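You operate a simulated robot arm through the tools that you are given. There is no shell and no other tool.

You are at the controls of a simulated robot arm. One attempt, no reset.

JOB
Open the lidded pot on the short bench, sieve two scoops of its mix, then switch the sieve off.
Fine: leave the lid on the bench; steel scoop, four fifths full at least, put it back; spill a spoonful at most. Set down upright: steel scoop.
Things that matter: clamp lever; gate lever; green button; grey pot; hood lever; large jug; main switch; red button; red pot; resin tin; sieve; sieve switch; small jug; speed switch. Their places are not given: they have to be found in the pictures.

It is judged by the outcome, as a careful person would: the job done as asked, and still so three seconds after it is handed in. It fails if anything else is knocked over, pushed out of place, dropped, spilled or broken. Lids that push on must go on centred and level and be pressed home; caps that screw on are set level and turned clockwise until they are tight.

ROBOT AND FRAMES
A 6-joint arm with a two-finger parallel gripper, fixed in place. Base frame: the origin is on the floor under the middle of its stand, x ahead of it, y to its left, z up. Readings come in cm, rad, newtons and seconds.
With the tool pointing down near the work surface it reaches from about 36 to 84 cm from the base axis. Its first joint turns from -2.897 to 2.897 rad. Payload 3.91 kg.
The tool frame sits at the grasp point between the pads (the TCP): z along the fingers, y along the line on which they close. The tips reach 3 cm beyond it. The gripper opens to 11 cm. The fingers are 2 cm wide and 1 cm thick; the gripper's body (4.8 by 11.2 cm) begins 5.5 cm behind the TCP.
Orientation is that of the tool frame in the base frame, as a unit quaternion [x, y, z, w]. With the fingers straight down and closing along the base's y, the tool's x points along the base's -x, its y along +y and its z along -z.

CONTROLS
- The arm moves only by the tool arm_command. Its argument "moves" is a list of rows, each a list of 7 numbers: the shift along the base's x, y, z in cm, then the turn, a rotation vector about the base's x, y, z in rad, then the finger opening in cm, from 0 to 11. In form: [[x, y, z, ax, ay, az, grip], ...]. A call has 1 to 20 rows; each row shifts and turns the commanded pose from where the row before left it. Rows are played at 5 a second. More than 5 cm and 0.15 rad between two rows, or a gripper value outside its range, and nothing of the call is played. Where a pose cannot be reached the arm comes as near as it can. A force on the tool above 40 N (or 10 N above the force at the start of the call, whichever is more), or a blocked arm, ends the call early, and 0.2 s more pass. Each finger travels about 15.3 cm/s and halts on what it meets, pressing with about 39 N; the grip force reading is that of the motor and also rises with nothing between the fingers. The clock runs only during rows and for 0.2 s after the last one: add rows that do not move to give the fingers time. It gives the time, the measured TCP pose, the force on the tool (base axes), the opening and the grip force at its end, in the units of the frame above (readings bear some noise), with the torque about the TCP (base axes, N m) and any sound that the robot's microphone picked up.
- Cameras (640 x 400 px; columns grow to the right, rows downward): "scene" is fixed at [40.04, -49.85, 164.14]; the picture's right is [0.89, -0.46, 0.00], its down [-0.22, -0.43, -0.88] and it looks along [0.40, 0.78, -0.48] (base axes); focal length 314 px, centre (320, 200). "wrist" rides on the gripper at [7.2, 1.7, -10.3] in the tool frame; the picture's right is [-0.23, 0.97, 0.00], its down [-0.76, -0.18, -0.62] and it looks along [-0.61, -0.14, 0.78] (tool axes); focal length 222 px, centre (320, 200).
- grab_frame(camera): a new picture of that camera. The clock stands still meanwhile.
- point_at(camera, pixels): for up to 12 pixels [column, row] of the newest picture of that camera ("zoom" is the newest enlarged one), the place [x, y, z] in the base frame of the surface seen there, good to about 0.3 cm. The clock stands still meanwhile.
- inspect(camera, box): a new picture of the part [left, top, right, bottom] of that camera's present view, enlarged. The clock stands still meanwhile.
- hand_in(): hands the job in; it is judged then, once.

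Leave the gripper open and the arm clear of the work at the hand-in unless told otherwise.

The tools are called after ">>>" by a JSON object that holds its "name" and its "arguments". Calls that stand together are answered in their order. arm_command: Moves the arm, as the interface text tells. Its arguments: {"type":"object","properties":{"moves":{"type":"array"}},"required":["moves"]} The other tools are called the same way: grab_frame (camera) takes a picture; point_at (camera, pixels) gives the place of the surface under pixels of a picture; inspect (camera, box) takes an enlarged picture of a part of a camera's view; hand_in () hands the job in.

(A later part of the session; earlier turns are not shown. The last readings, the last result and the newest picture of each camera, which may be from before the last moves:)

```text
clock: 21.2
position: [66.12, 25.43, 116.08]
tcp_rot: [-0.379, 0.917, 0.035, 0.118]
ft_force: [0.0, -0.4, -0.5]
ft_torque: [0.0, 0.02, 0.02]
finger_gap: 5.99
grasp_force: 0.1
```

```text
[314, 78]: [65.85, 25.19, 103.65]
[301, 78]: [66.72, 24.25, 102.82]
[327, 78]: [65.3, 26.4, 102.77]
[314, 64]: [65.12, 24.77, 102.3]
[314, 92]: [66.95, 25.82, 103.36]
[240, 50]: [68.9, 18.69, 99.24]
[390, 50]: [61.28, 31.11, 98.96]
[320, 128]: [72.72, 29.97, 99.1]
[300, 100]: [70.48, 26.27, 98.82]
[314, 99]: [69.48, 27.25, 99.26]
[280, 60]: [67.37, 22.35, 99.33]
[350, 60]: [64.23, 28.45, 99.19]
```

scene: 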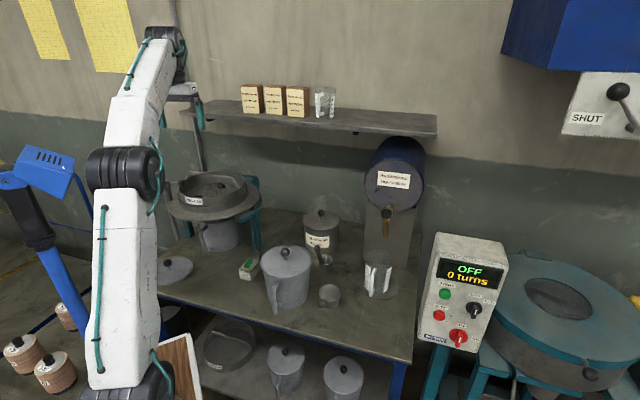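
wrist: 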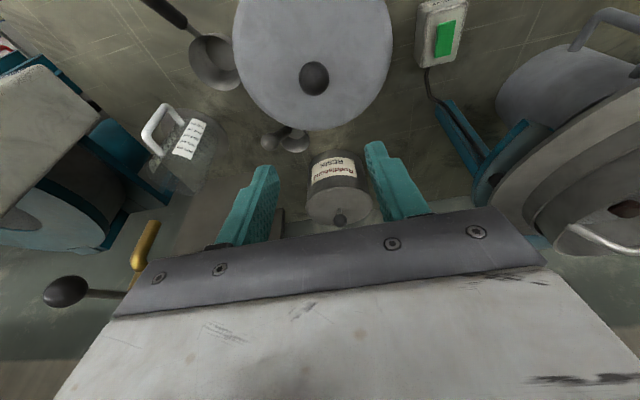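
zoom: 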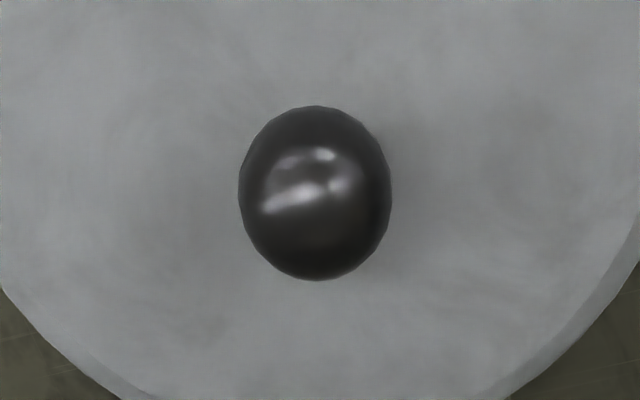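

Knob centre ≈ (66.1, 25.3, 102). I descend so that the TCP is at z=103 (tips just above the lid), then close.

>>> {"name": "arm_command", "arguments": {"moves": [[-0.1, -0.15, -4, 0, 0, 0, 6], [0, 0, -4, 0, 0, 0, 6], [0, 0, -3, 0, 0, 0, 6], [0, 0, -2.05, 0, 0, 0, 6], [0, 0, 0, 0, 0, 0, 6]]}}

>>> {"name": "inspect", "arguments": {"camera": "scene", "box": [240, 190, 340, 290]}}

```text
clock: 22.4
position: [65.97, 25.33, 103.0]
tcp_rot: [-0.379, 0.917, 0.036, 0.119]
ft_force: [0.1, -0.6, -0.3]
ft_torque: [0.03, -0.02, -0.02]
finger_gap: 5.99
grasp_force: 0.1
```

```text
4.00 times, centred on (290, 240) of scene
```

zoom: 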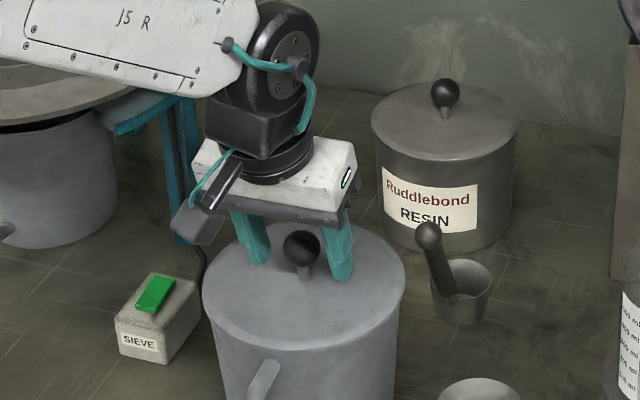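

The fingers straddle the knob. I close on it.

>>> {"name": "arm_command", "arguments": {"moves": [[0, 0, 0, 0, 0, 0, 3], [0, 0, 0, 0, 0, 0, 2], [0, 0, 0, 0, 0, 0, 2]]}}

>>> {"name": "inspect", "arguments": {"camera": "scene", "box": [240, 190, 340, 290]}}

```text
clock: 23.2
position: [65.95, 25.3, 103.05]
tcp_rot: [-0.379, 0.917, 0.036, 0.119]
ft_force: [0.0, -0.7, -0.2]
ft_torque: [0.0, -0.01, 0.02]
finger_gap: 2.83
grasp_force: 39.2
heard: snap
```

```text
4.00 times, centred on (290, 240) of scene
```

zoom: 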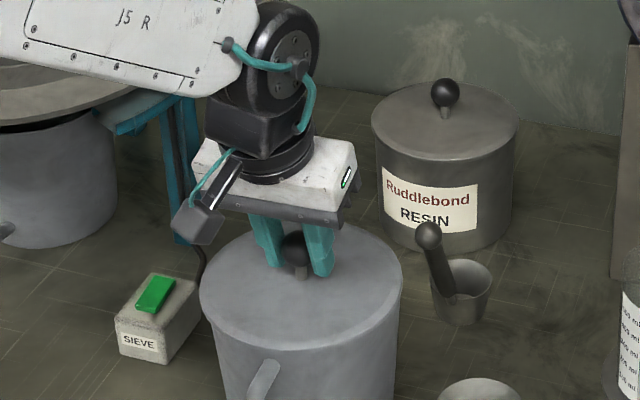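

The grip holds the knob (gap 2.83, 39 N), a "snap" was heard – perhaps the push-on lid letting go. I lift slowly by 2 cm and look.

>>> {"name": "arm_command", "arguments": {"moves": [[0, 0, 0.5, 0, 0, 0, 2], [0, 0, 0.5, 0, 0, 0, 2], [0, 0, 0.5, 0, 0, 0, 2], [0, 0, 0.5, 0, 0, 0, 2]]}}

>>> {"name": "inspect", "arguments": {"camera": "scene", "box": [240, 190, 340, 290]}}

```text
clock: 24.2
position: [66.01, 25.33, 105.25]
tcp_rot: [-0.379, 0.917, 0.035, 0.119]
ft_force: [0.1, -0.2, -1.3]
ft_torque: [0.01, 0.01, 0.01]
finger_gap: 2.86
grasp_force: 38.7
```

```text
4.00 times, centred on (290, 240) of scene
```

zoom: 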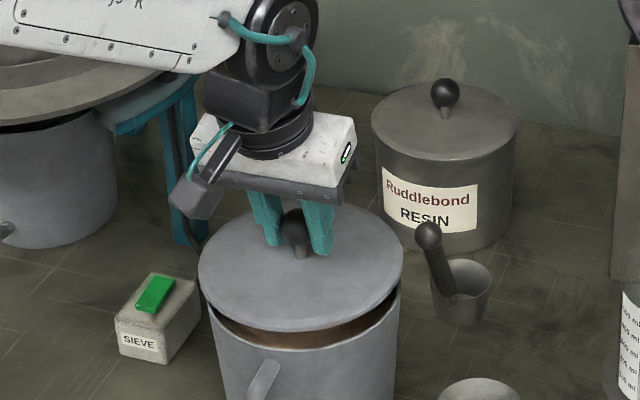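

The lid is off, level, and the brown mix shows. I raise it to clear the pot and carry it to the free spot at (44.9, 41.8).

>>> {"name": "arm_command", "arguments": {"moves": [[0, 0, 2, 0, 0, 0, 2], [0, 0, 2, 0, 0, 0, 2], [0, 0, 2, 0, 0, 0, 2], [-2.0, 1.6, 0, 0, 0, 0, 2], [-3.0, 2.35, 0, 0, 0, 0, 2], [-3.0, 2.35, 0, 0, 0, 0, 2], [-3.0, 2.35, 0, 0, 0, 0, 2], [-3.0, 2.35, 0, 0, 0, 0, 2], [-3.0, 2.35, 0, 0, 0, 0, 2], [-2.5, 1.95, 0, 0, 0, 0, 2], [-1.6, 1.2, 0, 0, 0, 0, 2], [0, 0, -3, 0, 0, 0, 2], [0, 0, -3, 0, 0, 0, 2]]}}

>>> {"name": "grab_frame", "arguments": {"camera": "scene"}}

>>> {"name": "inspect", "arguments": {"camera": "scene", "box": [150, 200, 310, 320]}}

>>> {"name": "grab_frame", "arguments": {"camera": "wrist"}}

```text
clock: 27.0
position: [44.85, 41.88, 105.1]
tcp_rot: [-0.378, 0.917, 0.036, 0.12]
ft_force: [-0.5, -0.1, -1.2]
ft_torque: [0.05, 0.02, -0.02]
finger_gap: 2.84
grasp_force: 38.8
```

```text
taken
```

scene: 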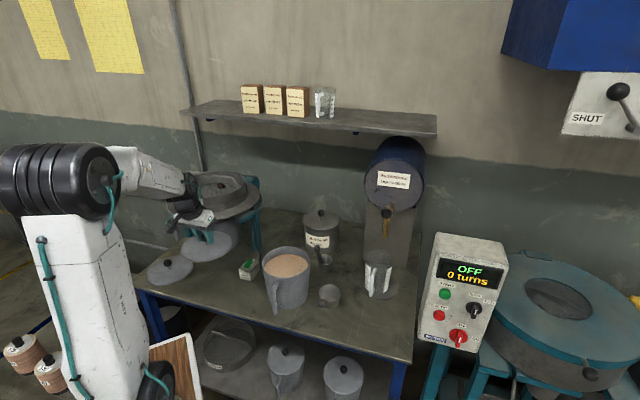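

```text
3.33 times, centred on (230, 260) of scene
```

zoom: 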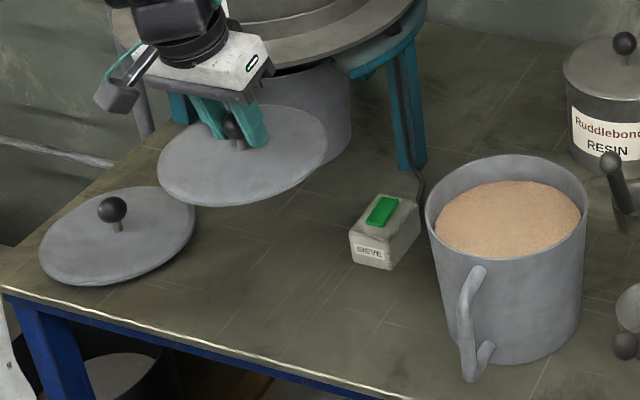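

```text
taken
```

wrist: 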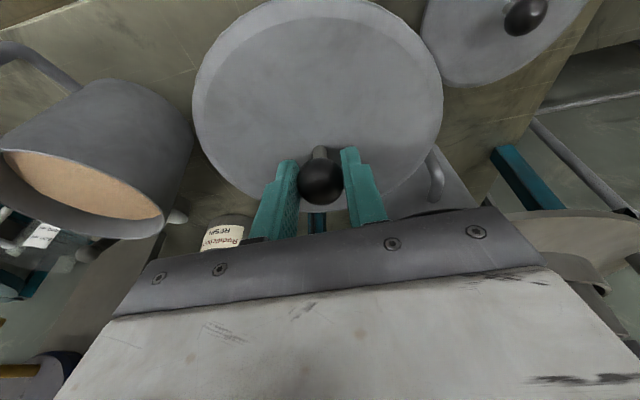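

The lid hangs level over its spot. Before lowering, I check where the handle of the pot under the sieve is (seen at (435, 175) in the wrist view), and the neighbours.

>>> {"name": "point_at", "arguments": {"camera": "wrist", "pixels": [[433, 160], [437, 185], [435, 197], [447, 185], [445, 82], [425, 60], [320, 5], [195, 100], [443, 110], [320, 205], [330, 215], [230, 25]]}}

>>> {"name": "inspect", "arguments": {"camera": "wrist", "box": [380, 100, 500, 220]}}

>>> {"name": "point_at", "arguments": {"camera": "scene", "pixels": [[270, 262], [290, 265], [300, 270], [285, 280], [275, 255], [307, 258], [265, 262], [287, 287], [311, 265], [283, 248], [290, 272], [295, 256]]}}

```text
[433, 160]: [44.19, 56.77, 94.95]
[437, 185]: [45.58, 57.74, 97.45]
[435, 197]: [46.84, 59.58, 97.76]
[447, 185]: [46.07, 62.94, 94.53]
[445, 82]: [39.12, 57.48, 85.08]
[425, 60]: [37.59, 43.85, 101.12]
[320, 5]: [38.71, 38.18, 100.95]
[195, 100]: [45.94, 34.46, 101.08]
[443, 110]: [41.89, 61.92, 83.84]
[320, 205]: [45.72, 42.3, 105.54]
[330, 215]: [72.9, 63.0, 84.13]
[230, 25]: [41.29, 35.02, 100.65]
```

```text
3.33 times, centred on (440, 160) of wrist
```

zoom: 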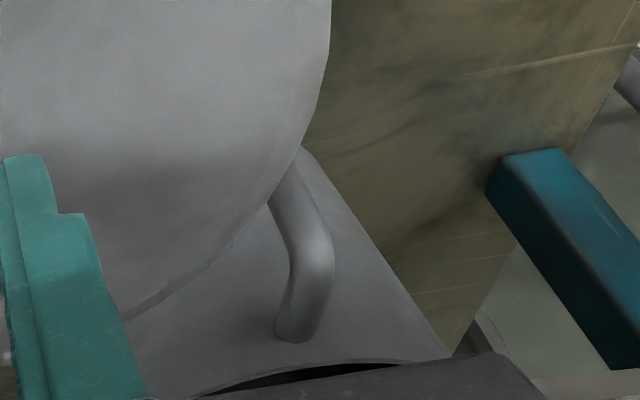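

```text
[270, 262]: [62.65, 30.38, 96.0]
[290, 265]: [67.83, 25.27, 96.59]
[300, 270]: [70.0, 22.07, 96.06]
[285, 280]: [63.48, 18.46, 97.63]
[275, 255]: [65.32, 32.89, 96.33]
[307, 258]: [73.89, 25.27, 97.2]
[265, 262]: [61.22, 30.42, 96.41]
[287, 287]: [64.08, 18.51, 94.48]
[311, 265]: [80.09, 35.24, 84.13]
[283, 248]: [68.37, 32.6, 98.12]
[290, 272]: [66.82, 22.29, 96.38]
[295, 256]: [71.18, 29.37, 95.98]
```

Nothing in the way (that handle is at (44, 57)). Mix level in the pot ≈ z 96.2, only ~2 cm below the rim. I lower the lid to just above the bench.

>>> {"name": "arm_command", "arguments": {"moves": [[0, 0, -3, 0, 0, 0, 2], [0, 0, -3, 0, 0, 0, 2], [0, 0, -3, 0, 0, 0, 2], [0, 0, -3, 0, 0, 0, 2], [0, 0, -2, 0, 0, 0, 2], [0, 0, -1, 0, 0, 0, 2], [0, 0, 0, 0, 0, 0, 2]]}}

>>> {"name": "inspect", "arguments": {"camera": "scene", "box": [150, 200, 310, 320]}}

```text
clock: 28.6
position: [45.04, 41.71, 90.12]
tcp_rot: [-0.379, 0.917, 0.035, 0.119]
ft_force: [-0.5, -0.5, -2.3]
ft_torque: [0.01, -0.02, 0.0]
finger_gap: 2.84
grasp_force: 39.2
```

```text
3.33 times, centred on (230, 260) of scene
```

zoom: 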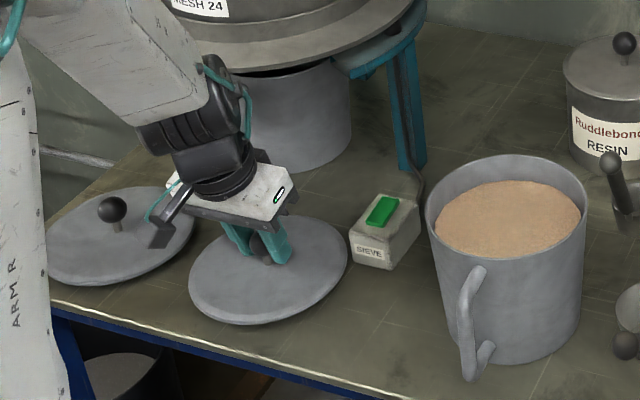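

The lid hovers close to the bench, clear of the switch box. I lower it in small steps until it touches.

>>> {"name": "arm_command", "arguments": {"moves": [[0, 0, -0.3, 0, 0, 0, 2], [0, 0, -0.2, 0, 0, 0, 2], [0, 0, -0.2, 0, 0, 0, 2], [0, 0, 0, 0, 0, 0, 2]]}}

```text
clock: 29.6
position: [44.93, 41.87, 89.4]
tcp_rot: [-0.379, 0.917, 0.035, 0.119]
ft_force: [0.3, 0.6, -1.8]
ft_torque: [0.0, 0.0, 0.01]
finger_gap: 2.86
grasp_force: 39.0
```

Still no contact force. I go on in 0.15 cm steps.

>>> {"name": "arm_command", "arguments": {"moves": [[0, 0, -0.15, 0, 0, 0, 2], [0, 0, -0.15, 0, 0, 0, 2], [0, 0, -0.1, 0, 0, 0, 2]]}}

>>> {"name": "grab_frame", "arguments": {"camera": "wrist"}}

>>> {"name": "inspect", "arguments": {"camera": "scene", "box": [180, 245, 250, 290]}}

```text
clock: 30.4
position: [44.92, 41.9, 89.15]
tcp_rot: [-0.379, 0.917, 0.037, 0.121]
ft_force: [-1.2, -6.4, 33.0]
ft_torque: [-0.3, 0.23, -0.03]
finger_gap: 2.86
grasp_force: 39.2
```

```text
taken
```

wrist: 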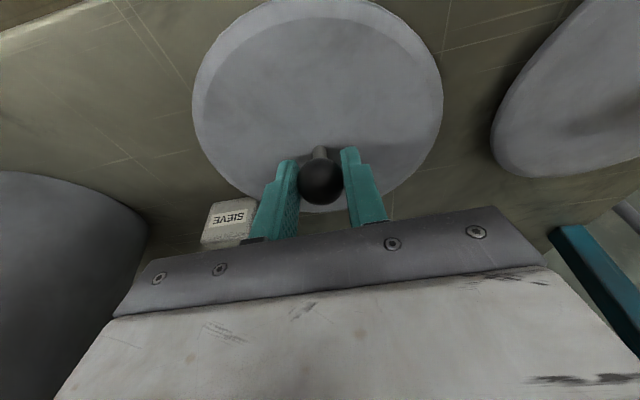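

```text
8.89 times, centred on (215, 268) of scene
```

zoom: 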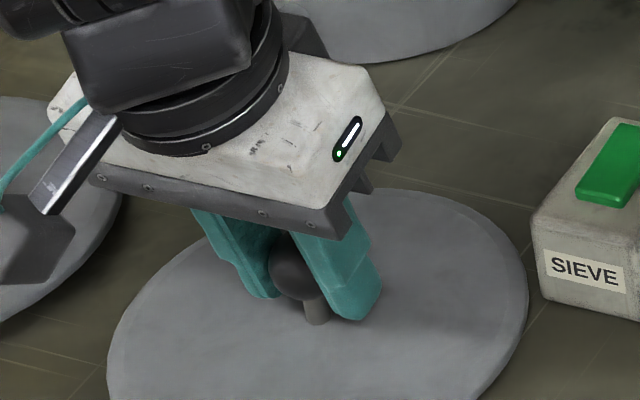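

The lid rests on the bench (33 N push). I ease off, open, and rise straight up.

>>> {"name": "arm_command", "arguments": {"moves": [[0, 0, 0.15, 0, 0, 0, 2], [0, 0, 0, 0, 0, 0, 4], [0, 0, 0, 0, 0, 0, 6], [0, 0, 0, 0, 0, 0, 6], [0, 0, 2, 0, 0, 0, 6], [0, 0, 3, 0, 0, 0, 6], [0, 0, 4, 0, 0, 0, 6], [0, 0, 4, 0, 0, 0, 6], [0, 0, 4, 0, 0, 0, 6], [0, 0, 4, 0, 0, 0, 6]]}}

>>> {"name": "grab_frame", "arguments": {"camera": "scene"}}

>>> {"name": "grab_frame", "arguments": {"camera": "wrist"}}

```text
clock: 32.6
position: [45.08, 41.84, 110.18]
tcp_rot: [-0.38, 0.917, 0.036, 0.119]
ft_force: [-0.8, 0.5, -0.4]
ft_torque: [0.06, 0.03, -0.04]
finger_gap: 5.99
grasp_force: 0.0
```

```text
taken
```

scene: 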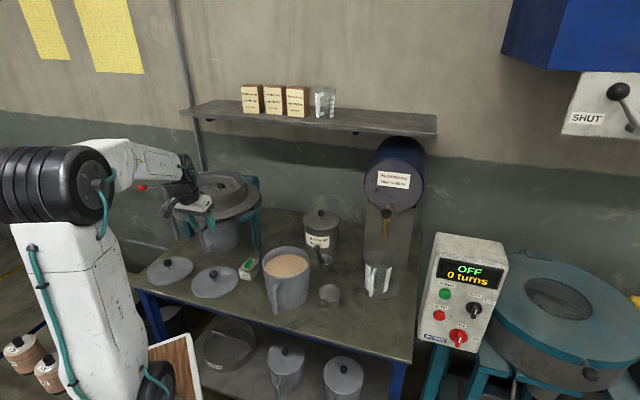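

```text
taken
```

wrist: 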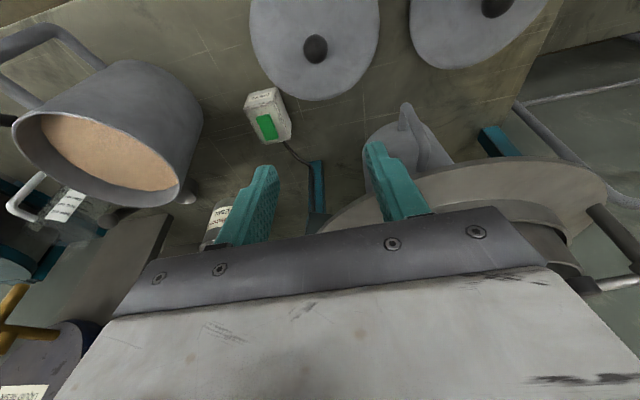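

The lid sits well. Now the scoop: its handle runs straight toward the bench front (line s: azimuth 45°). I carry the open hand at z 110 over to above the handle, leaning it a bit more forward, and look closely.

>>> {"name": "arm_command", "arguments": {"moves": [[2.56, -3.41, 0, 0.0141, -0.0141, 0, 6], [2.56, -3.41, 0, 0.0141, -0.0141, 0, 6], [2.56, -3.41, 0, 0.0141, -0.0141, 0, 6], [2.56, -3.41, 0, 0.0141, -0.0141, 0, 6], [2.56, -3.41, 0, 0.0141, -0.0141, 0, 6], [2.56, -3.41, 0, 0.0141, -0.0141, 0, 6], [2.56, -3.41, 0, 0.0141, -0.0141, 0, 6], [2.56, -3.41, 0, 0.0141, -0.0141, 0, 6], [2.56, -3.41, 0, 0.0141, -0.0141, 0, 6], [2.56, -3.41, 0, 0.0141, -0.0141, 0, 6]]}}

>>> {"name": "grab_frame", "arguments": {"camera": "wrist"}}

```text
clock: 34.8
position: [70.39, 7.57, 110.15]
tcp_rot: [-0.371, 0.901, 0.073, 0.211]
ft_force: [-0.2, 0.1, 0.9]
ft_torque: [-0.01, -0.04, 0.02]
finger_gap: 5.98
grasp_force: 0.2
```

```text
taken
```

wrist: 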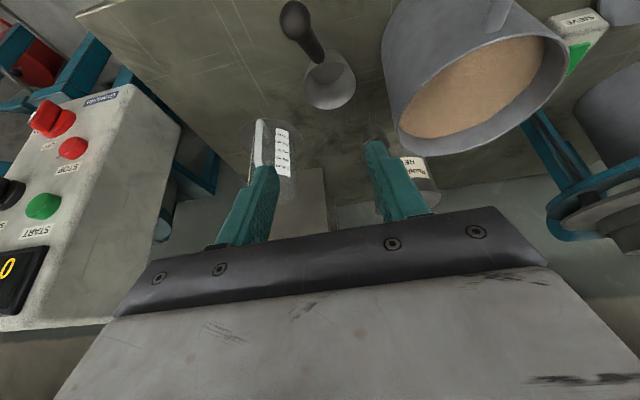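

I enlarge the scoop region, measure knob, handle, neck and cup, and the pot's rim and mix.

>>> {"name": "inspect", "arguments": {"camera": "wrist", "box": [265, 0, 375, 115]}}

>>> {"name": "point_at", "arguments": {"camera": "zoom", "pixels": [[165, 60], [175, 110], [225, 130], [240, 160], [255, 190], [270, 215], [285, 245], [240, 300], [300, 380], [420, 320], [330, 300], [370, 230]]}}

>>> {"name": "point_at", "arguments": {"camera": "wrist", "pixels": [[480, 90], [430, 100], [540, 50], [450, 125], [400, 60], [383, 40], [400, 120], [450, 154], [560, 100], [563, 60], [520, 35], [495, 15]]}}

```text
3.48 times, centred on (320, 58) of wrist
```

zoom: 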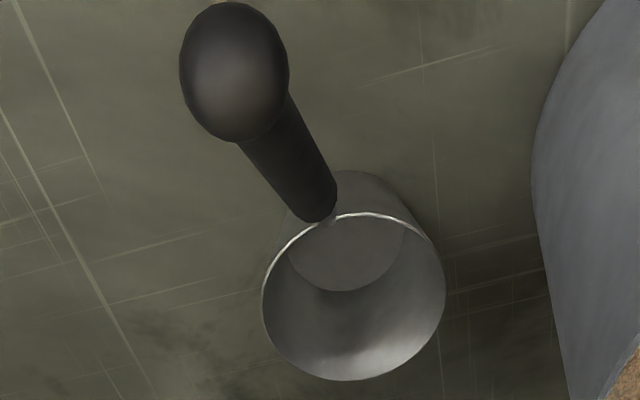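

```text
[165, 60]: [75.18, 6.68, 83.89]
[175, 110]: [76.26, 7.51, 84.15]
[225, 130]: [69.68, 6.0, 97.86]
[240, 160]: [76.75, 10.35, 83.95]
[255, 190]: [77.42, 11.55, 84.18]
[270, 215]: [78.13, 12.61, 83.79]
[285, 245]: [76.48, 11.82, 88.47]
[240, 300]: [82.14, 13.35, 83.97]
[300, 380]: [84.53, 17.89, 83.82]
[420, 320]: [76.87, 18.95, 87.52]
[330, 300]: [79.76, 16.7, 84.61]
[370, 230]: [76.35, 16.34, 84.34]
```

```text
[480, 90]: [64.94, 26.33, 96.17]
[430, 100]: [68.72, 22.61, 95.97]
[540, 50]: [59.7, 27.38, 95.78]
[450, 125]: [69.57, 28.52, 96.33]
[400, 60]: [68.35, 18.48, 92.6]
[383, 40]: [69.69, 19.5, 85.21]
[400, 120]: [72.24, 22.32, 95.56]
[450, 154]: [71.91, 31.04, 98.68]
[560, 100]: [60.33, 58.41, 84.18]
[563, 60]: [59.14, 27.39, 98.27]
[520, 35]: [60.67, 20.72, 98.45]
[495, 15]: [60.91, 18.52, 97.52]
```

My picks missed the handle slightly; I take them again: knob centre (235, 70), handle (270, 130), (290, 165), (310, 200), rim (262, 300), (350, 380), (445, 290).

>>> {"name": "inspect", "arguments": {"camera": "wrist", "box": [265, 0, 375, 115]}}

>>> {"name": "point_at", "arguments": {"camera": "zoom", "pixels": [[235, 70], [190, 70], [280, 70], [270, 130], [280, 150], [292, 170], [305, 195], [318, 216], [264, 300], [350, 379], [443, 290], [370, 216]]}}

>>> {"name": "point_at", "arguments": {"camera": "zoom", "pixels": [[255, 155], [268, 150], [300, 150], [305, 165], [285, 195], [325, 185], [345, 280], [320, 260], [390, 260], [290, 230], [430, 250], [300, 365]]}}

```text
3.48 times, centred on (320, 58) of wrist
```

zoom: 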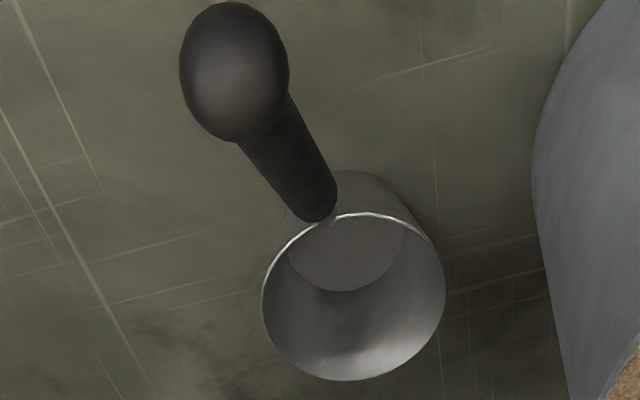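

```text
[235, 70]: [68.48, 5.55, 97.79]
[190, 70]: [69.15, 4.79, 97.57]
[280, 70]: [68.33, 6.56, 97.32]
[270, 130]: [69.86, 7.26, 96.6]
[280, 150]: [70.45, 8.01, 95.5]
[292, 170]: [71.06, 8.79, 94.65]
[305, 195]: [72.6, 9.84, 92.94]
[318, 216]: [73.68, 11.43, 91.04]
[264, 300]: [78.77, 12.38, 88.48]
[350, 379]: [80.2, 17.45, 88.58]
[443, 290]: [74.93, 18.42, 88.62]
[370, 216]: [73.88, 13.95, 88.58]
```

```text
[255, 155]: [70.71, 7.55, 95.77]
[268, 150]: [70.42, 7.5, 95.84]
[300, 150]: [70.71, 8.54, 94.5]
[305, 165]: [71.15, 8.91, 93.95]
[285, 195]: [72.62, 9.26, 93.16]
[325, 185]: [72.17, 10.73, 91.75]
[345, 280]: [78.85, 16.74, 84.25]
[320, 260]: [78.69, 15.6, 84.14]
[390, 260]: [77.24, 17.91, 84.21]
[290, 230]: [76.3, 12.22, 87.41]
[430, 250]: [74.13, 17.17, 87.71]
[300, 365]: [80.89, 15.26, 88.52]
```

Scoop: cup centre (77.3, 15.5), rim radius 3.6 at z 88.5; handle axis from knob (68.95, 6.05, 96.95) going down-forward at 43.5°, azimuth 48.9°. Pot rim z≈98.4, mix z≈96.1. I align the hand with the handle and descend to z 98.

>>> {"name": "arm_command", "arguments": {"moves": [[0.37, 0.56, 0, 0.0164, 0.0189, 0.0785, 6], [0, 0, -4, 0, 0, 0, 6], [0, 0, -4, 0, 0, 0, 6], [0, 0, -4, 0, 0, 0, 6], [0, 0, 0, 0, 0, 0, 6]]}}

>>> {"name": "inspect", "arguments": {"camera": "scene", "box": [270, 220, 390, 330]}}

>>> {"name": "grab_frame", "arguments": {"camera": "wrist"}}

```text
clock: 36.0
position: [70.71, 8.2, 98.03]
tcp_rot: [-0.403, 0.888, 0.092, 0.202]
ft_force: [-0.2, 0.9, 0.1]
ft_torque: [0.02, -0.01, 0.0]
finger_gap: 5.99
grasp_force: 0.2
```

```text
3.64 times, centred on (330, 275) of scene
```

zoom: 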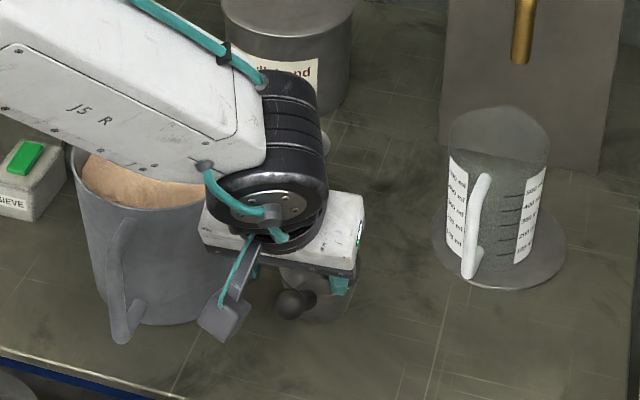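

```text
taken
```

wrist: 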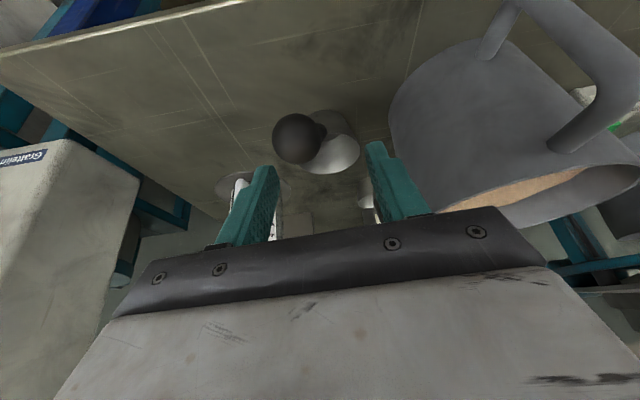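

The hand is aligned. The knob shows at (297, 138), a little left of where I computed; I measure the handle again from this nearer view.

>>> {"name": "inspect", "arguments": {"camera": "wrist", "box": [255, 95, 385, 205]}}

>>> {"name": "point_at", "arguments": {"camera": "wrist", "pixels": [[297, 138], [275, 138], [318, 130], [297, 117], [297, 160], [322, 132], [325, 130], [323, 136], [320, 127], [290, 145], [305, 145], [305, 125]]}}

```text
3.64 times, centred on (320, 150) of wrist
```

zoom: 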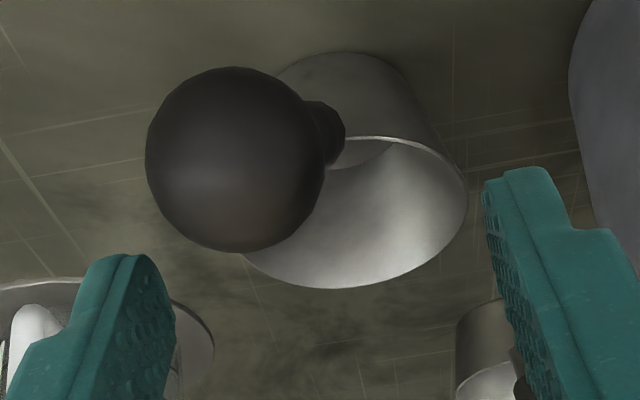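

```text
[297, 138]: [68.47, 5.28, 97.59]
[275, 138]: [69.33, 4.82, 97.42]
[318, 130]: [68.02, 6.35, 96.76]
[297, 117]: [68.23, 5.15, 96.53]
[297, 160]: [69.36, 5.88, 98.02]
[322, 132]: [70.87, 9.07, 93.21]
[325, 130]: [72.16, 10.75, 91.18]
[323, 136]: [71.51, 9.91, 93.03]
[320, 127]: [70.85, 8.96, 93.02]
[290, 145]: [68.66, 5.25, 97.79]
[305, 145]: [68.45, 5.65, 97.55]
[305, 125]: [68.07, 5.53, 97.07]
```

Knob centre ≈ (69.1, 5.9, 96.8). I shift slightly and go down so the handle lies between the pads at z≈94.2.

>>> {"name": "arm_command", "arguments": {"moves": [[0.23, -0.04, -2, 0, 0, 0, 6], [0, 0, -1.0, 0, 0, 0, 6], [0, 0, -0.85, 0, 0, 0, 6], [0, 0, 0, 0, 0, 0, 6]]}}

>>> {"name": "inspect", "arguments": {"camera": "wrist", "box": [220, 60, 420, 230]}}

>>> {"name": "inspect", "arguments": {"camera": "scene", "box": [290, 240, 380, 320]}}

```text
clock: 37.0
position: [70.99, 8.24, 94.31]
tcp_rot: [-0.404, 0.888, 0.092, 0.201]
ft_force: [0.3, -0.5, -0.1]
ft_torque: [-0.03, -0.01, -0.02]
finger_gap: 5.99
grasp_force: 0.1
```

```text
2.35 times, centred on (320, 145) of wrist
```

zoom: 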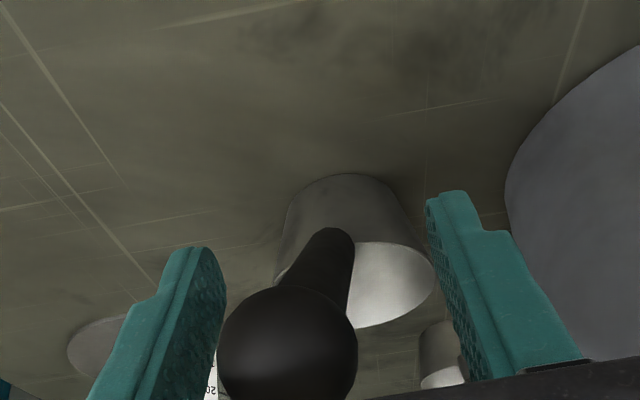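

```text
5.00 times, centred on (335, 280) of scene
```

zoom: 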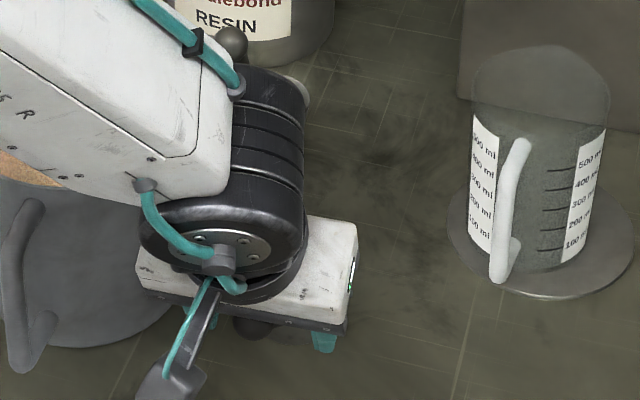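

The handle lies well between the pads. I nudge 0.15 cm to centre, then close.

>>> {"name": "arm_command", "arguments": {"moves": [[0.11, -0.1, 0, 0, 0, 0, 6], [0, 0, 0, 0, 0, 0, 4], [0, 0, 0, 0, 0, 0, 2.2], [0, 0, 0, 0, 0, 0, 0.6], [0, 0, 0, 0, 0, 0, 0.6]]}}

>>> {"name": "inspect", "arguments": {"camera": "wrist", "box": [220, 60, 420, 230]}}

```text
clock: 38.2
position: [71.09, 8.16, 94.37]
tcp_rot: [-0.404, 0.888, 0.092, 0.2]
ft_force: [-0.6, -0.2, 0.3]
ft_torque: [-0.12, 0.05, 0.03]
finger_gap: 1.65
grasp_force: 39.4
```

```text
2.35 times, centred on (320, 145) of wrist
```

zoom: 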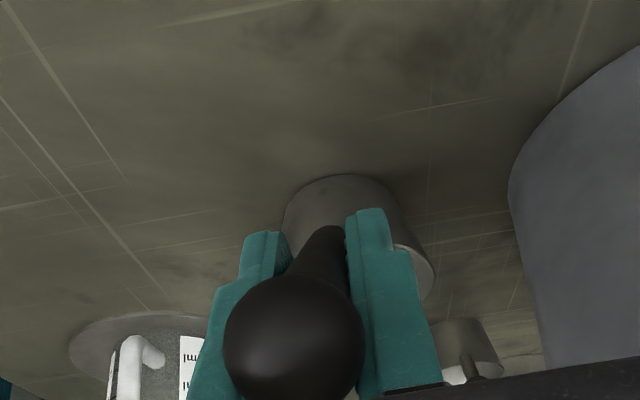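

The handle is gripped (gap 1.65, 39 N) at TCP (71.09, 8.16, 94.37) — I note it for putting back. I lift slowly.

>>> {"name": "arm_command", "arguments": {"moves": [[0, 0, 0.5, 0, 0, 0, 0.6], [0, 0, 0.5, 0, 0, 0, 0.6], [0, 0, 1, 0, 0, 0, 0.6], [0, 0, 2, 0, 0, 0, 0.6], [0, 0, 3, 0, 0, 0, 0.6], [0, 0, 3, 0, 0, 0, 0.6], [0, 0, 0, 0, 0, 0, 0.6]]}}

>>> {"name": "grab_frame", "arguments": {"camera": "wrist"}}

>>> {"name": "inspect", "arguments": {"camera": "scene", "box": [270, 200, 390, 320]}}

```text
clock: 39.8
position: [71.16, 8.06, 104.31]
tcp_rot: [-0.404, 0.887, 0.093, 0.201]
ft_force: [0.5, 0.6, -1.3]
ft_torque: [-0.12, 0.09, -0.01]
finger_gap: 1.62
grasp_force: 38.9
```

```text
taken
```

wrist: 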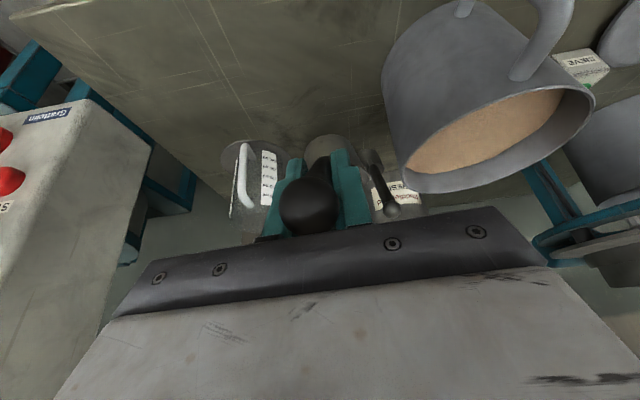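

```text
3.33 times, centred on (330, 260) of scene
```

zoom: 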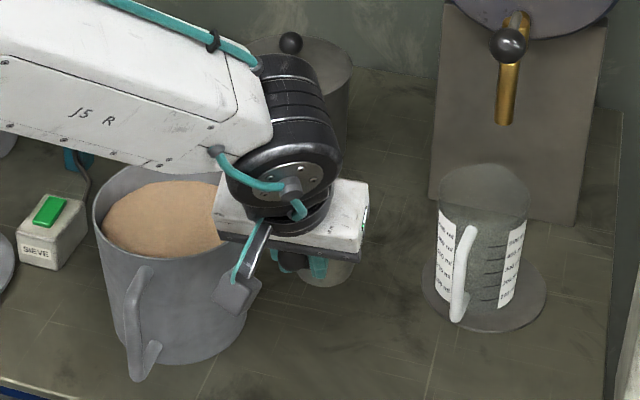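

The scoop is held firmly, level. Next I measure the pot's rim and mix from here before moving over it.

>>> {"name": "inspect", "arguments": {"camera": "wrist", "box": [380, 60, 620, 210]}}

>>> {"name": "point_at", "arguments": {"camera": "wrist", "pixels": [[404, 172], [430, 192], [480, 190], [540, 165], [585, 125], [593, 96], [560, 87], [480, 115], [430, 145], [480, 160], [530, 120], [450, 165]]}}

>>> {"name": "point_at", "arguments": {"camera": "scene", "pixels": [[263, 260], [275, 250], [290, 247], [270, 272], [285, 278], [300, 276], [280, 262], [270, 262], [285, 270], [278, 256], [265, 264], [290, 280]]}}

```text
2.67 times, centred on (500, 135) of wrist
```

zoom: 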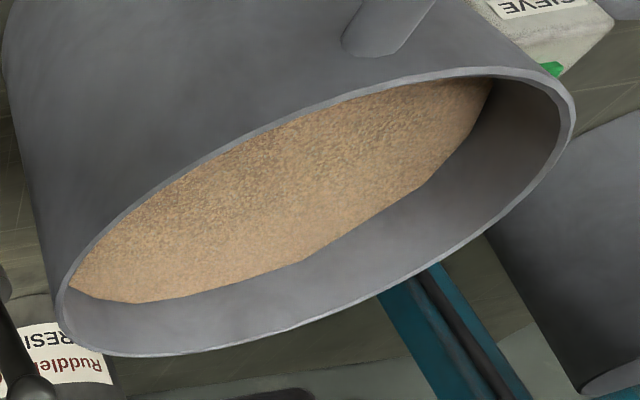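

```text
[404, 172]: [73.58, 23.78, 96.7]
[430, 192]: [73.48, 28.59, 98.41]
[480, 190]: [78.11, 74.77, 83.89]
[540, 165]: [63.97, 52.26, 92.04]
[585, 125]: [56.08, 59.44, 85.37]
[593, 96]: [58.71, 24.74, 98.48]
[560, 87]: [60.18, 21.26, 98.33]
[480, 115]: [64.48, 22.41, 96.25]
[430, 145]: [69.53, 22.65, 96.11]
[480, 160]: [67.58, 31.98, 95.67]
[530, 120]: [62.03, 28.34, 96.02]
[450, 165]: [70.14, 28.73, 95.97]
```

```text
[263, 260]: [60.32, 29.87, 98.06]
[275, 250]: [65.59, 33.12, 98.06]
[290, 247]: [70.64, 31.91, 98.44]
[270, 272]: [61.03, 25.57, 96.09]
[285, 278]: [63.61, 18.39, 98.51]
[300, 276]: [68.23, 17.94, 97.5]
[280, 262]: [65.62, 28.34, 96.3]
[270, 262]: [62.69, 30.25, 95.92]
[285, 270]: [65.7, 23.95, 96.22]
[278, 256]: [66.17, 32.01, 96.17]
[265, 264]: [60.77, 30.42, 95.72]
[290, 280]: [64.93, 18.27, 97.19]
```

Pot centre ≈ (66.3, 25.6), rim radius ≈7.4 at z 98.4, mix at z≈96.1. I raise the scoop and carry it level over the pot.

>>> {"name": "arm_command", "arguments": {"moves": [[0, 0, 3.25, 0, 0, 0, 0.6], [0, 0, 3.25, 0, 0, 0, 0.6], [-2.85, 2.455, 0, 0, 0, 0, 0.6], [-2.85, 2.455, 0, 0, 0, 0, 0.6], [-2.85, 2.455, 0, 0, 0, 0, 0.6], [-2.84, 2.455, 0, 0, 0, 0, 0.6], [0, 0, 0, 0, 0, 0, 0.6]]}}

>>> {"name": "grab_frame", "arguments": {"camera": "scene"}}

>>> {"name": "inspect", "arguments": {"camera": "scene", "box": [240, 190, 350, 310]}}

>>> {"name": "grab_frame", "arguments": {"camera": "wrist"}}

```text
clock: 41.4
position: [59.77, 17.92, 110.83]
tcp_rot: [-0.404, 0.887, 0.093, 0.201]
ft_force: [0.1, 0.1, -1.1]
ft_torque: [-0.06, 0.08, 0.03]
finger_gap: 1.63
grasp_force: 38.4
```

```text
taken
```

scene: 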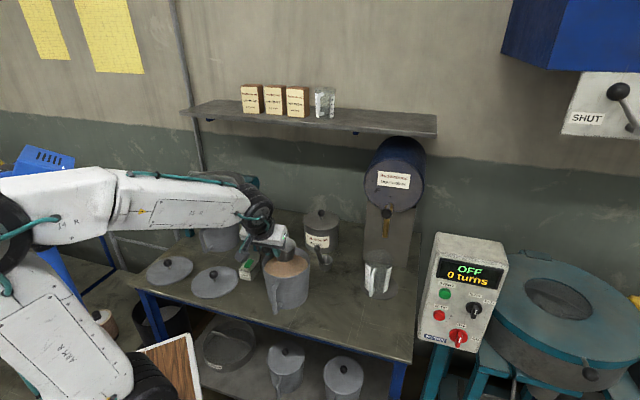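

```text
3.33 times, centred on (295, 250) of scene
```

zoom: 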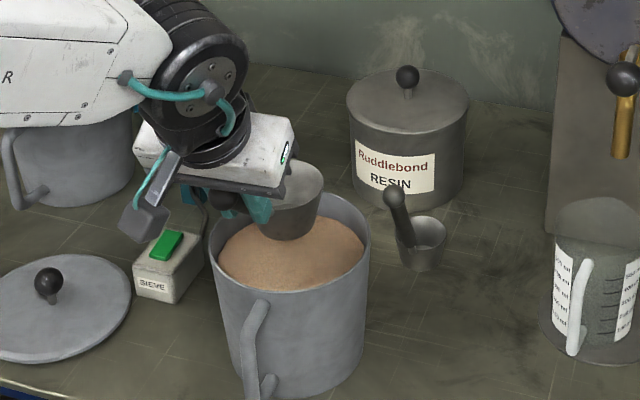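

```text
taken
```

wrist: 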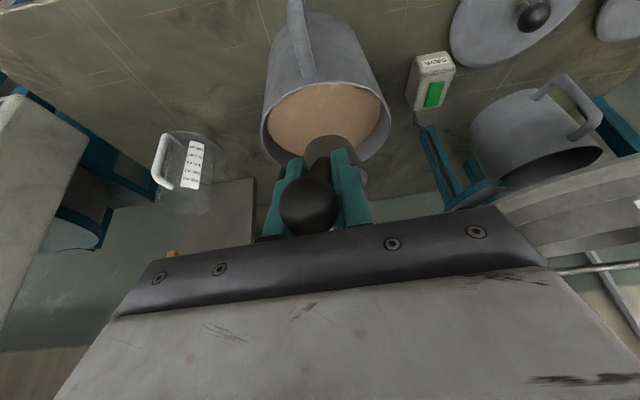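

The scoop hovers level over the pot. I quickly verify the cup's position by measuring its visible edge.

>>> {"name": "inspect", "arguments": {"camera": "scene", "box": [265, 225, 315, 270]}}

>>> {"name": "point_at", "arguments": {"camera": "zoom", "pixels": [[310, 120], [370, 150], [390, 170], [300, 200], [345, 225], [290, 240], [310, 280], [270, 270], [250, 140], [380, 130]]}}

```text
8.89 times, centred on (290, 248) of scene
```

zoom: 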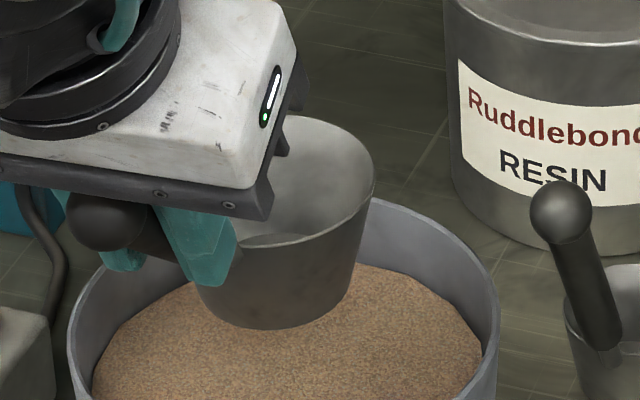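

```text
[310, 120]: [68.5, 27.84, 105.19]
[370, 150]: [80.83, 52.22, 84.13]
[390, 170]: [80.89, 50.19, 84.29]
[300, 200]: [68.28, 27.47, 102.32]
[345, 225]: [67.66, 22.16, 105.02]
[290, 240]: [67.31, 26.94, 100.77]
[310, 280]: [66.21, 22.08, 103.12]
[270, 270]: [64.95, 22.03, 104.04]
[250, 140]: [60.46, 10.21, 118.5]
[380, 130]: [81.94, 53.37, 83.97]
```

Cup position is as computed (rim z 105, over the pot). Now I tilt the scoop forward ~28° above the mix.

>>> {"name": "arm_command", "arguments": {"moves": [[0.534, 0.613, 0.475, -0.0943, 0.0821, 0, 0.6], [0.534, 0.613, 0.475, -0.0943, 0.0821, 0, 0.6], [0.534, 0.613, 0.475, -0.0943, 0.0821, 0, 0.6], [0.534, 0.613, 0.475, -0.0943, 0.0821, 0, 0.6], [0, 0, 0, 0, 0, 0, 0.6]]}}

>>> {"name": "inspect", "arguments": {"camera": "scene", "box": [250, 205, 330, 275]}}

>>> {"name": "grab_frame", "arguments": {"camera": "wrist"}}

```text
clock: 42.6
position: [61.88, 20.37, 112.75]
tcp_rot: [-0.414, 0.91, -0.012, -0.025]
ft_force: [0.6, -0.4, -1.8]
ft_torque: [-0.06, 0.05, -0.01]
finger_gap: 1.61
grasp_force: 39.0
```

```text
5.71 times, centred on (290, 240) of scene
```

zoom: 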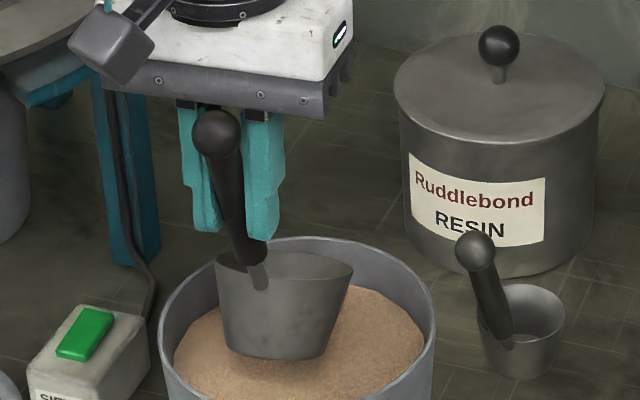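

```text
taken
```

wrist: 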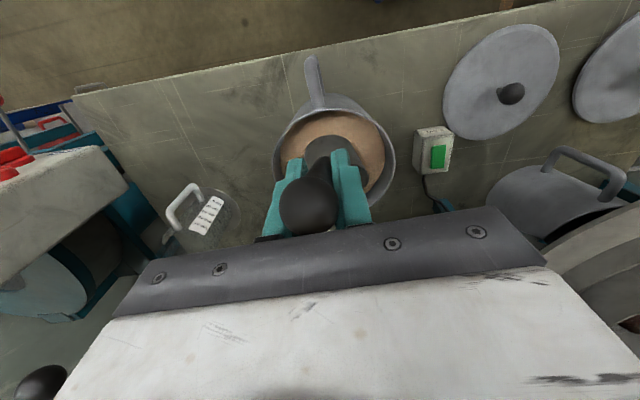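

The scoop is tilted and inside the pot's opening. Now I press it down into the mix in small steps.

>>> {"name": "arm_command", "arguments": {"moves": [[0, 0, -1.3, 0, 0, 0, 0.6], [0, 0, -1.3, 0, 0, 0, 0.6], [0, 0, -1.0, 0, 0, 0, 0.6], [0, 0, -1.0, 0, 0, 0, 0.6], [0, 0, -1.0, 0, 0, 0, 0.6], [0, 0, -1.0, 0, 0, 0, 0.6]]}}

>>> {"name": "inspect", "arguments": {"camera": "scene", "box": [250, 205, 330, 290]}}

```text
clock: 44.0
position: [62.01, 20.53, 106.11]
tcp_rot: [-0.413, 0.91, -0.01, -0.024]
ft_force: [0.2, 0.3, -0.9]
ft_torque: [-0.04, 0.0, 0.02]
finger_gap: 1.63
grasp_force: 39.5
```

```text
4.71 times, centred on (290, 248) of scene
```

zoom: 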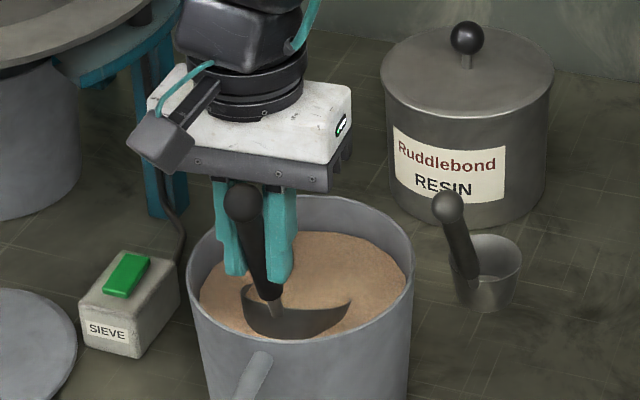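

No resistance; the cup's front lip is entering the mix. I push a little deeper, then sweep forward while turning it back toward level.

>>> {"name": "arm_command", "arguments": {"moves": [[0, 0, -0.6, 0, 0, 0, 0.6], [0, 0, -0.6, 0, 0, 0, 0.6], [0, 0, 0, 0, 0, 0, 0.6], [0.114, 0.131, -0.55, 0.0498, -0.0434, 0, 0.6], [0.114, 0.131, -0.55, 0.0498, -0.0434, 0, 0.6], [0.114, 0.131, -0.55, 0.0498, -0.0434, 0, 0.6], [0.114, 0.131, -0.55, 0.0498, -0.0434, 0, 0.6], [0.114, 0.131, -0.55, 0.0498, -0.0434, 0, 0.6], [0, 0, 0, 0, 0, 0, 0.6]]}}

>>> {"name": "inspect", "arguments": {"camera": "scene", "box": [250, 205, 330, 290]}}

>>> {"name": "grab_frame", "arguments": {"camera": "wrist"}}

```text
clock: 46.0
position: [62.45, 21.0, 102.36]
tcp_rot: [-0.409, 0.902, 0.057, 0.127]
ft_force: [0.3, 0.1, -1.5]
ft_torque: [-0.08, 0.1, 0.0]
finger_gap: 1.63
grasp_force: 39.4
```

```text
4.71 times, centred on (290, 248) of scene
```

zoom: 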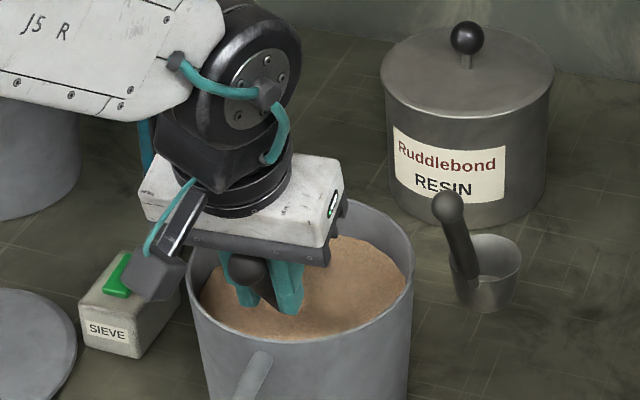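

```text
taken
```

wrist: 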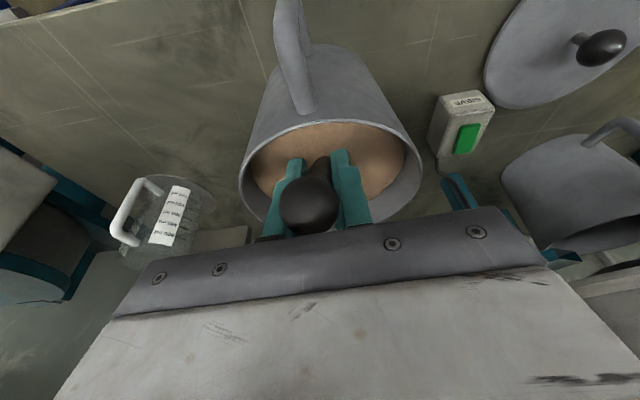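

The cup is wholly under the surface. Now I lift it gently and bring it level as it comes out.

>>> {"name": "arm_command", "arguments": {"moves": [[0, 0, 0.6, 0, 0, 0, 0.6], [0, 0, 0.6, 0, 0, 0, 0.6], [0, 0, 0.6, 0, 0, 0, 0.6], [0, 0, 0.6, 0, 0, 0, 0.6], [-0.14, -0.16, 0.6, 0.024, -0.021, 0, 0.6], [-0.14, -0.16, 0.6, 0.024, -0.021, 0, 0.6], [-0.14, -0.16, 0.6, 0.024, -0.021, 0, 0.6], [-0.14, -0.16, 0.6, 0.024, -0.021, 0, 0.6], [-0.14, -0.16, 0.6, 0.024, -0.021, 0, 0.6], [0, 0, 0, 0, 0, 0, 0.6]]}}

>>> {"name": "inspect", "arguments": {"camera": "scene", "box": [250, 205, 330, 290]}}

>>> {"name": "grab_frame", "arguments": {"camera": "wrist"}}

```text
clock: 48.2
position: [61.8, 20.37, 107.68]
tcp_rot: [-0.404, 0.888, 0.09, 0.198]
ft_force: [-0.7, 0.1, -2.3]
ft_torque: [-0.09, 0.12, -0.02]
finger_gap: 1.61
grasp_force: 39.5
```

```text
4.71 times, centred on (290, 248) of scene
```

zoom: 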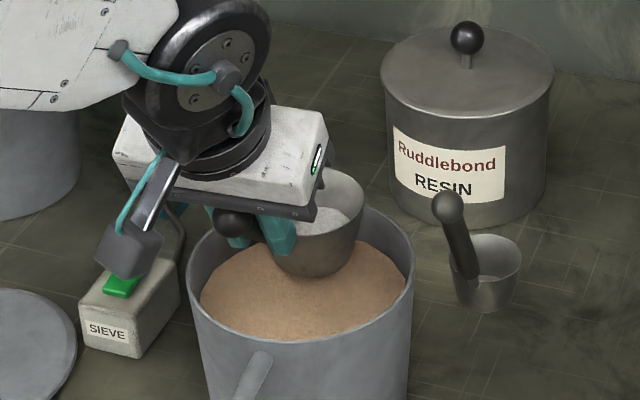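

```text
taken
```

wrist: 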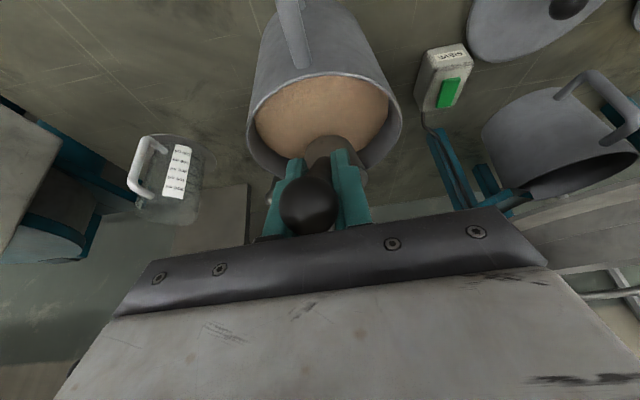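

I enlarge to see inside the cup.

>>> {"name": "inspect", "arguments": {"camera": "scene", "box": [280, 232, 330, 268]}}

>>> {"name": "point_at", "arguments": {"camera": "zoom", "pixels": [[330, 120], [310, 160], [270, 175], [350, 180], [380, 130], [300, 230], [420, 200], [250, 240]]}}

```text
11.11 times, centred on (305, 250) of scene
```

zoom: 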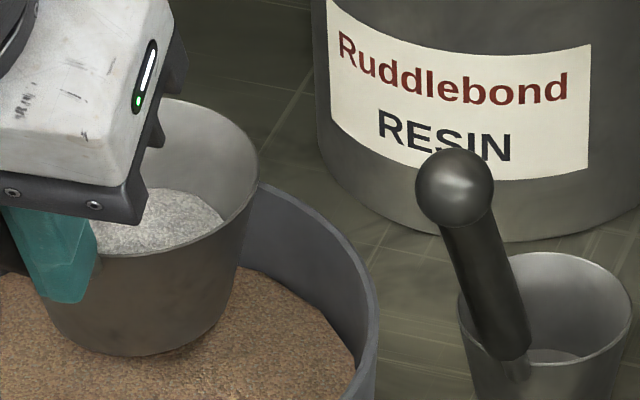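

```text
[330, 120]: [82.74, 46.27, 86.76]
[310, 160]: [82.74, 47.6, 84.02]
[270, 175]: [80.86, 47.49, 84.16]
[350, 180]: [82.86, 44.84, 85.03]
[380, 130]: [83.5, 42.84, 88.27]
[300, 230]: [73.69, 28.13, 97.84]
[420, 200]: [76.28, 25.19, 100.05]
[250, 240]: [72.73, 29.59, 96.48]
```

The cup holds a grey-white granular material. I measure its surface height against the rim.

>>> {"name": "point_at", "arguments": {"camera": "zoom", "pixels": [[170, 220], [200, 205], [150, 240], [190, 225], [215, 215], [258, 180], [180, 105], [240, 140], [230, 220], [165, 200], [145, 250], [120, 235]]}}

>>> {"name": "inspect", "arguments": {"camera": "wrist", "box": [270, 120, 380, 200]}}

```text
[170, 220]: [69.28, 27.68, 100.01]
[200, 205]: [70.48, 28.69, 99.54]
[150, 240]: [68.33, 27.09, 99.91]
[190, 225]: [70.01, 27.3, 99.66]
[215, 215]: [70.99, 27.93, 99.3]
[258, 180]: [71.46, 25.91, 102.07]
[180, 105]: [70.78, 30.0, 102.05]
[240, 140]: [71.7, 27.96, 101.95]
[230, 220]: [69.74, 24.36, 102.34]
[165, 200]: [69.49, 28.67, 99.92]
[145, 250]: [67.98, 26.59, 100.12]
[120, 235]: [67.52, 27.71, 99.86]
```

```text
5.00 times, centred on (325, 160) of wrist
```

zoom: 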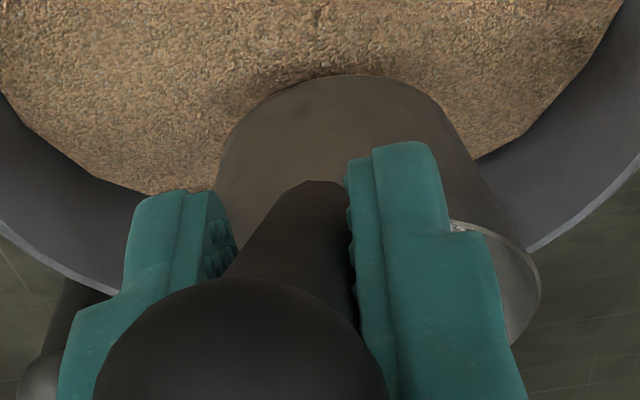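

Surface in the cup ≈ z 99.8, rim 102: only about half full. I dip again, deeper and longer, with a forward sweep.

>>> {"name": "arm_command", "arguments": {"moves": [[0.15, 0.172, -0.773, -0.044, 0.0383, 0, 0.6], [0.15, 0.172, -0.773, -0.044, 0.0383, 0, 0.6], [0.15, 0.172, -0.773, -0.044, 0.0383, 0, 0.6], [0.15, 0.172, -0.773, -0.044, 0.0383, 0, 0.6], [0.15, 0.172, -0.773, -0.044, 0.0383, 0, 0.6], [0.15, 0.172, -0.773, -0.044, 0.0383, 0, 0.6], [0, 0, 0, 0, 0, 0, 0.6], [0, 0, 0, 0, 0, 0, 0.6], [0, 0, 0, 0, 0, 0, 0.6], [0, 0, 0, 0, 0, 0, 0.6], [-0.117, -0.134, -0.383, 0.0434, -0.0378, 0, 0.6], [-0.117, -0.134, -0.383, 0.0434, -0.0378, 0, 0.6], [-0.117, -0.134, -0.383, 0.0434, -0.0378, 0, 0.6], [-0.117, -0.134, -0.383, 0.0434, -0.0378, 0, 0.6], [0, 0, 0, 0, 0, 0, 0.6], [0, 0, 0, 0, 0, 0, 0.6], [0, 0, 0, 0, 0, 0, 0.6], [0, 0, 0, 0, 0, 0, 0.6], [0, 0, 0, 0, 0, 0, 0.6]]}}

>>> {"name": "inspect", "arguments": {"camera": "scene", "box": [250, 205, 330, 290]}}

```text
clock: 52.2
position: [62.34, 20.76, 101.44]
tcp_rot: [-0.409, 0.899, 0.065, 0.145]
ft_force: [0.1, -0.3, -3.9]
ft_torque: [-0.13, 0.08, -0.01]
finger_gap: 1.65
grasp_force: 39.1
```

```text
4.71 times, centred on (290, 248) of scene
```

zoom: 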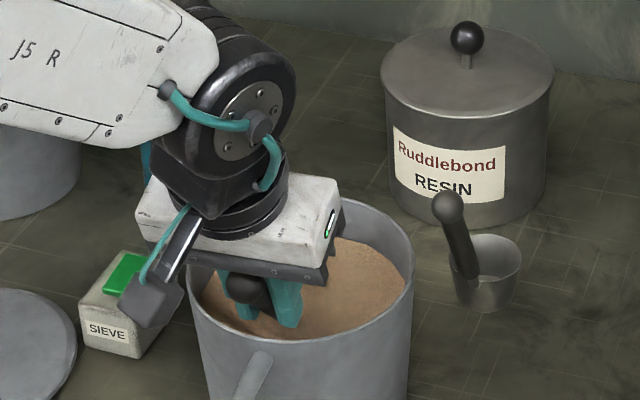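

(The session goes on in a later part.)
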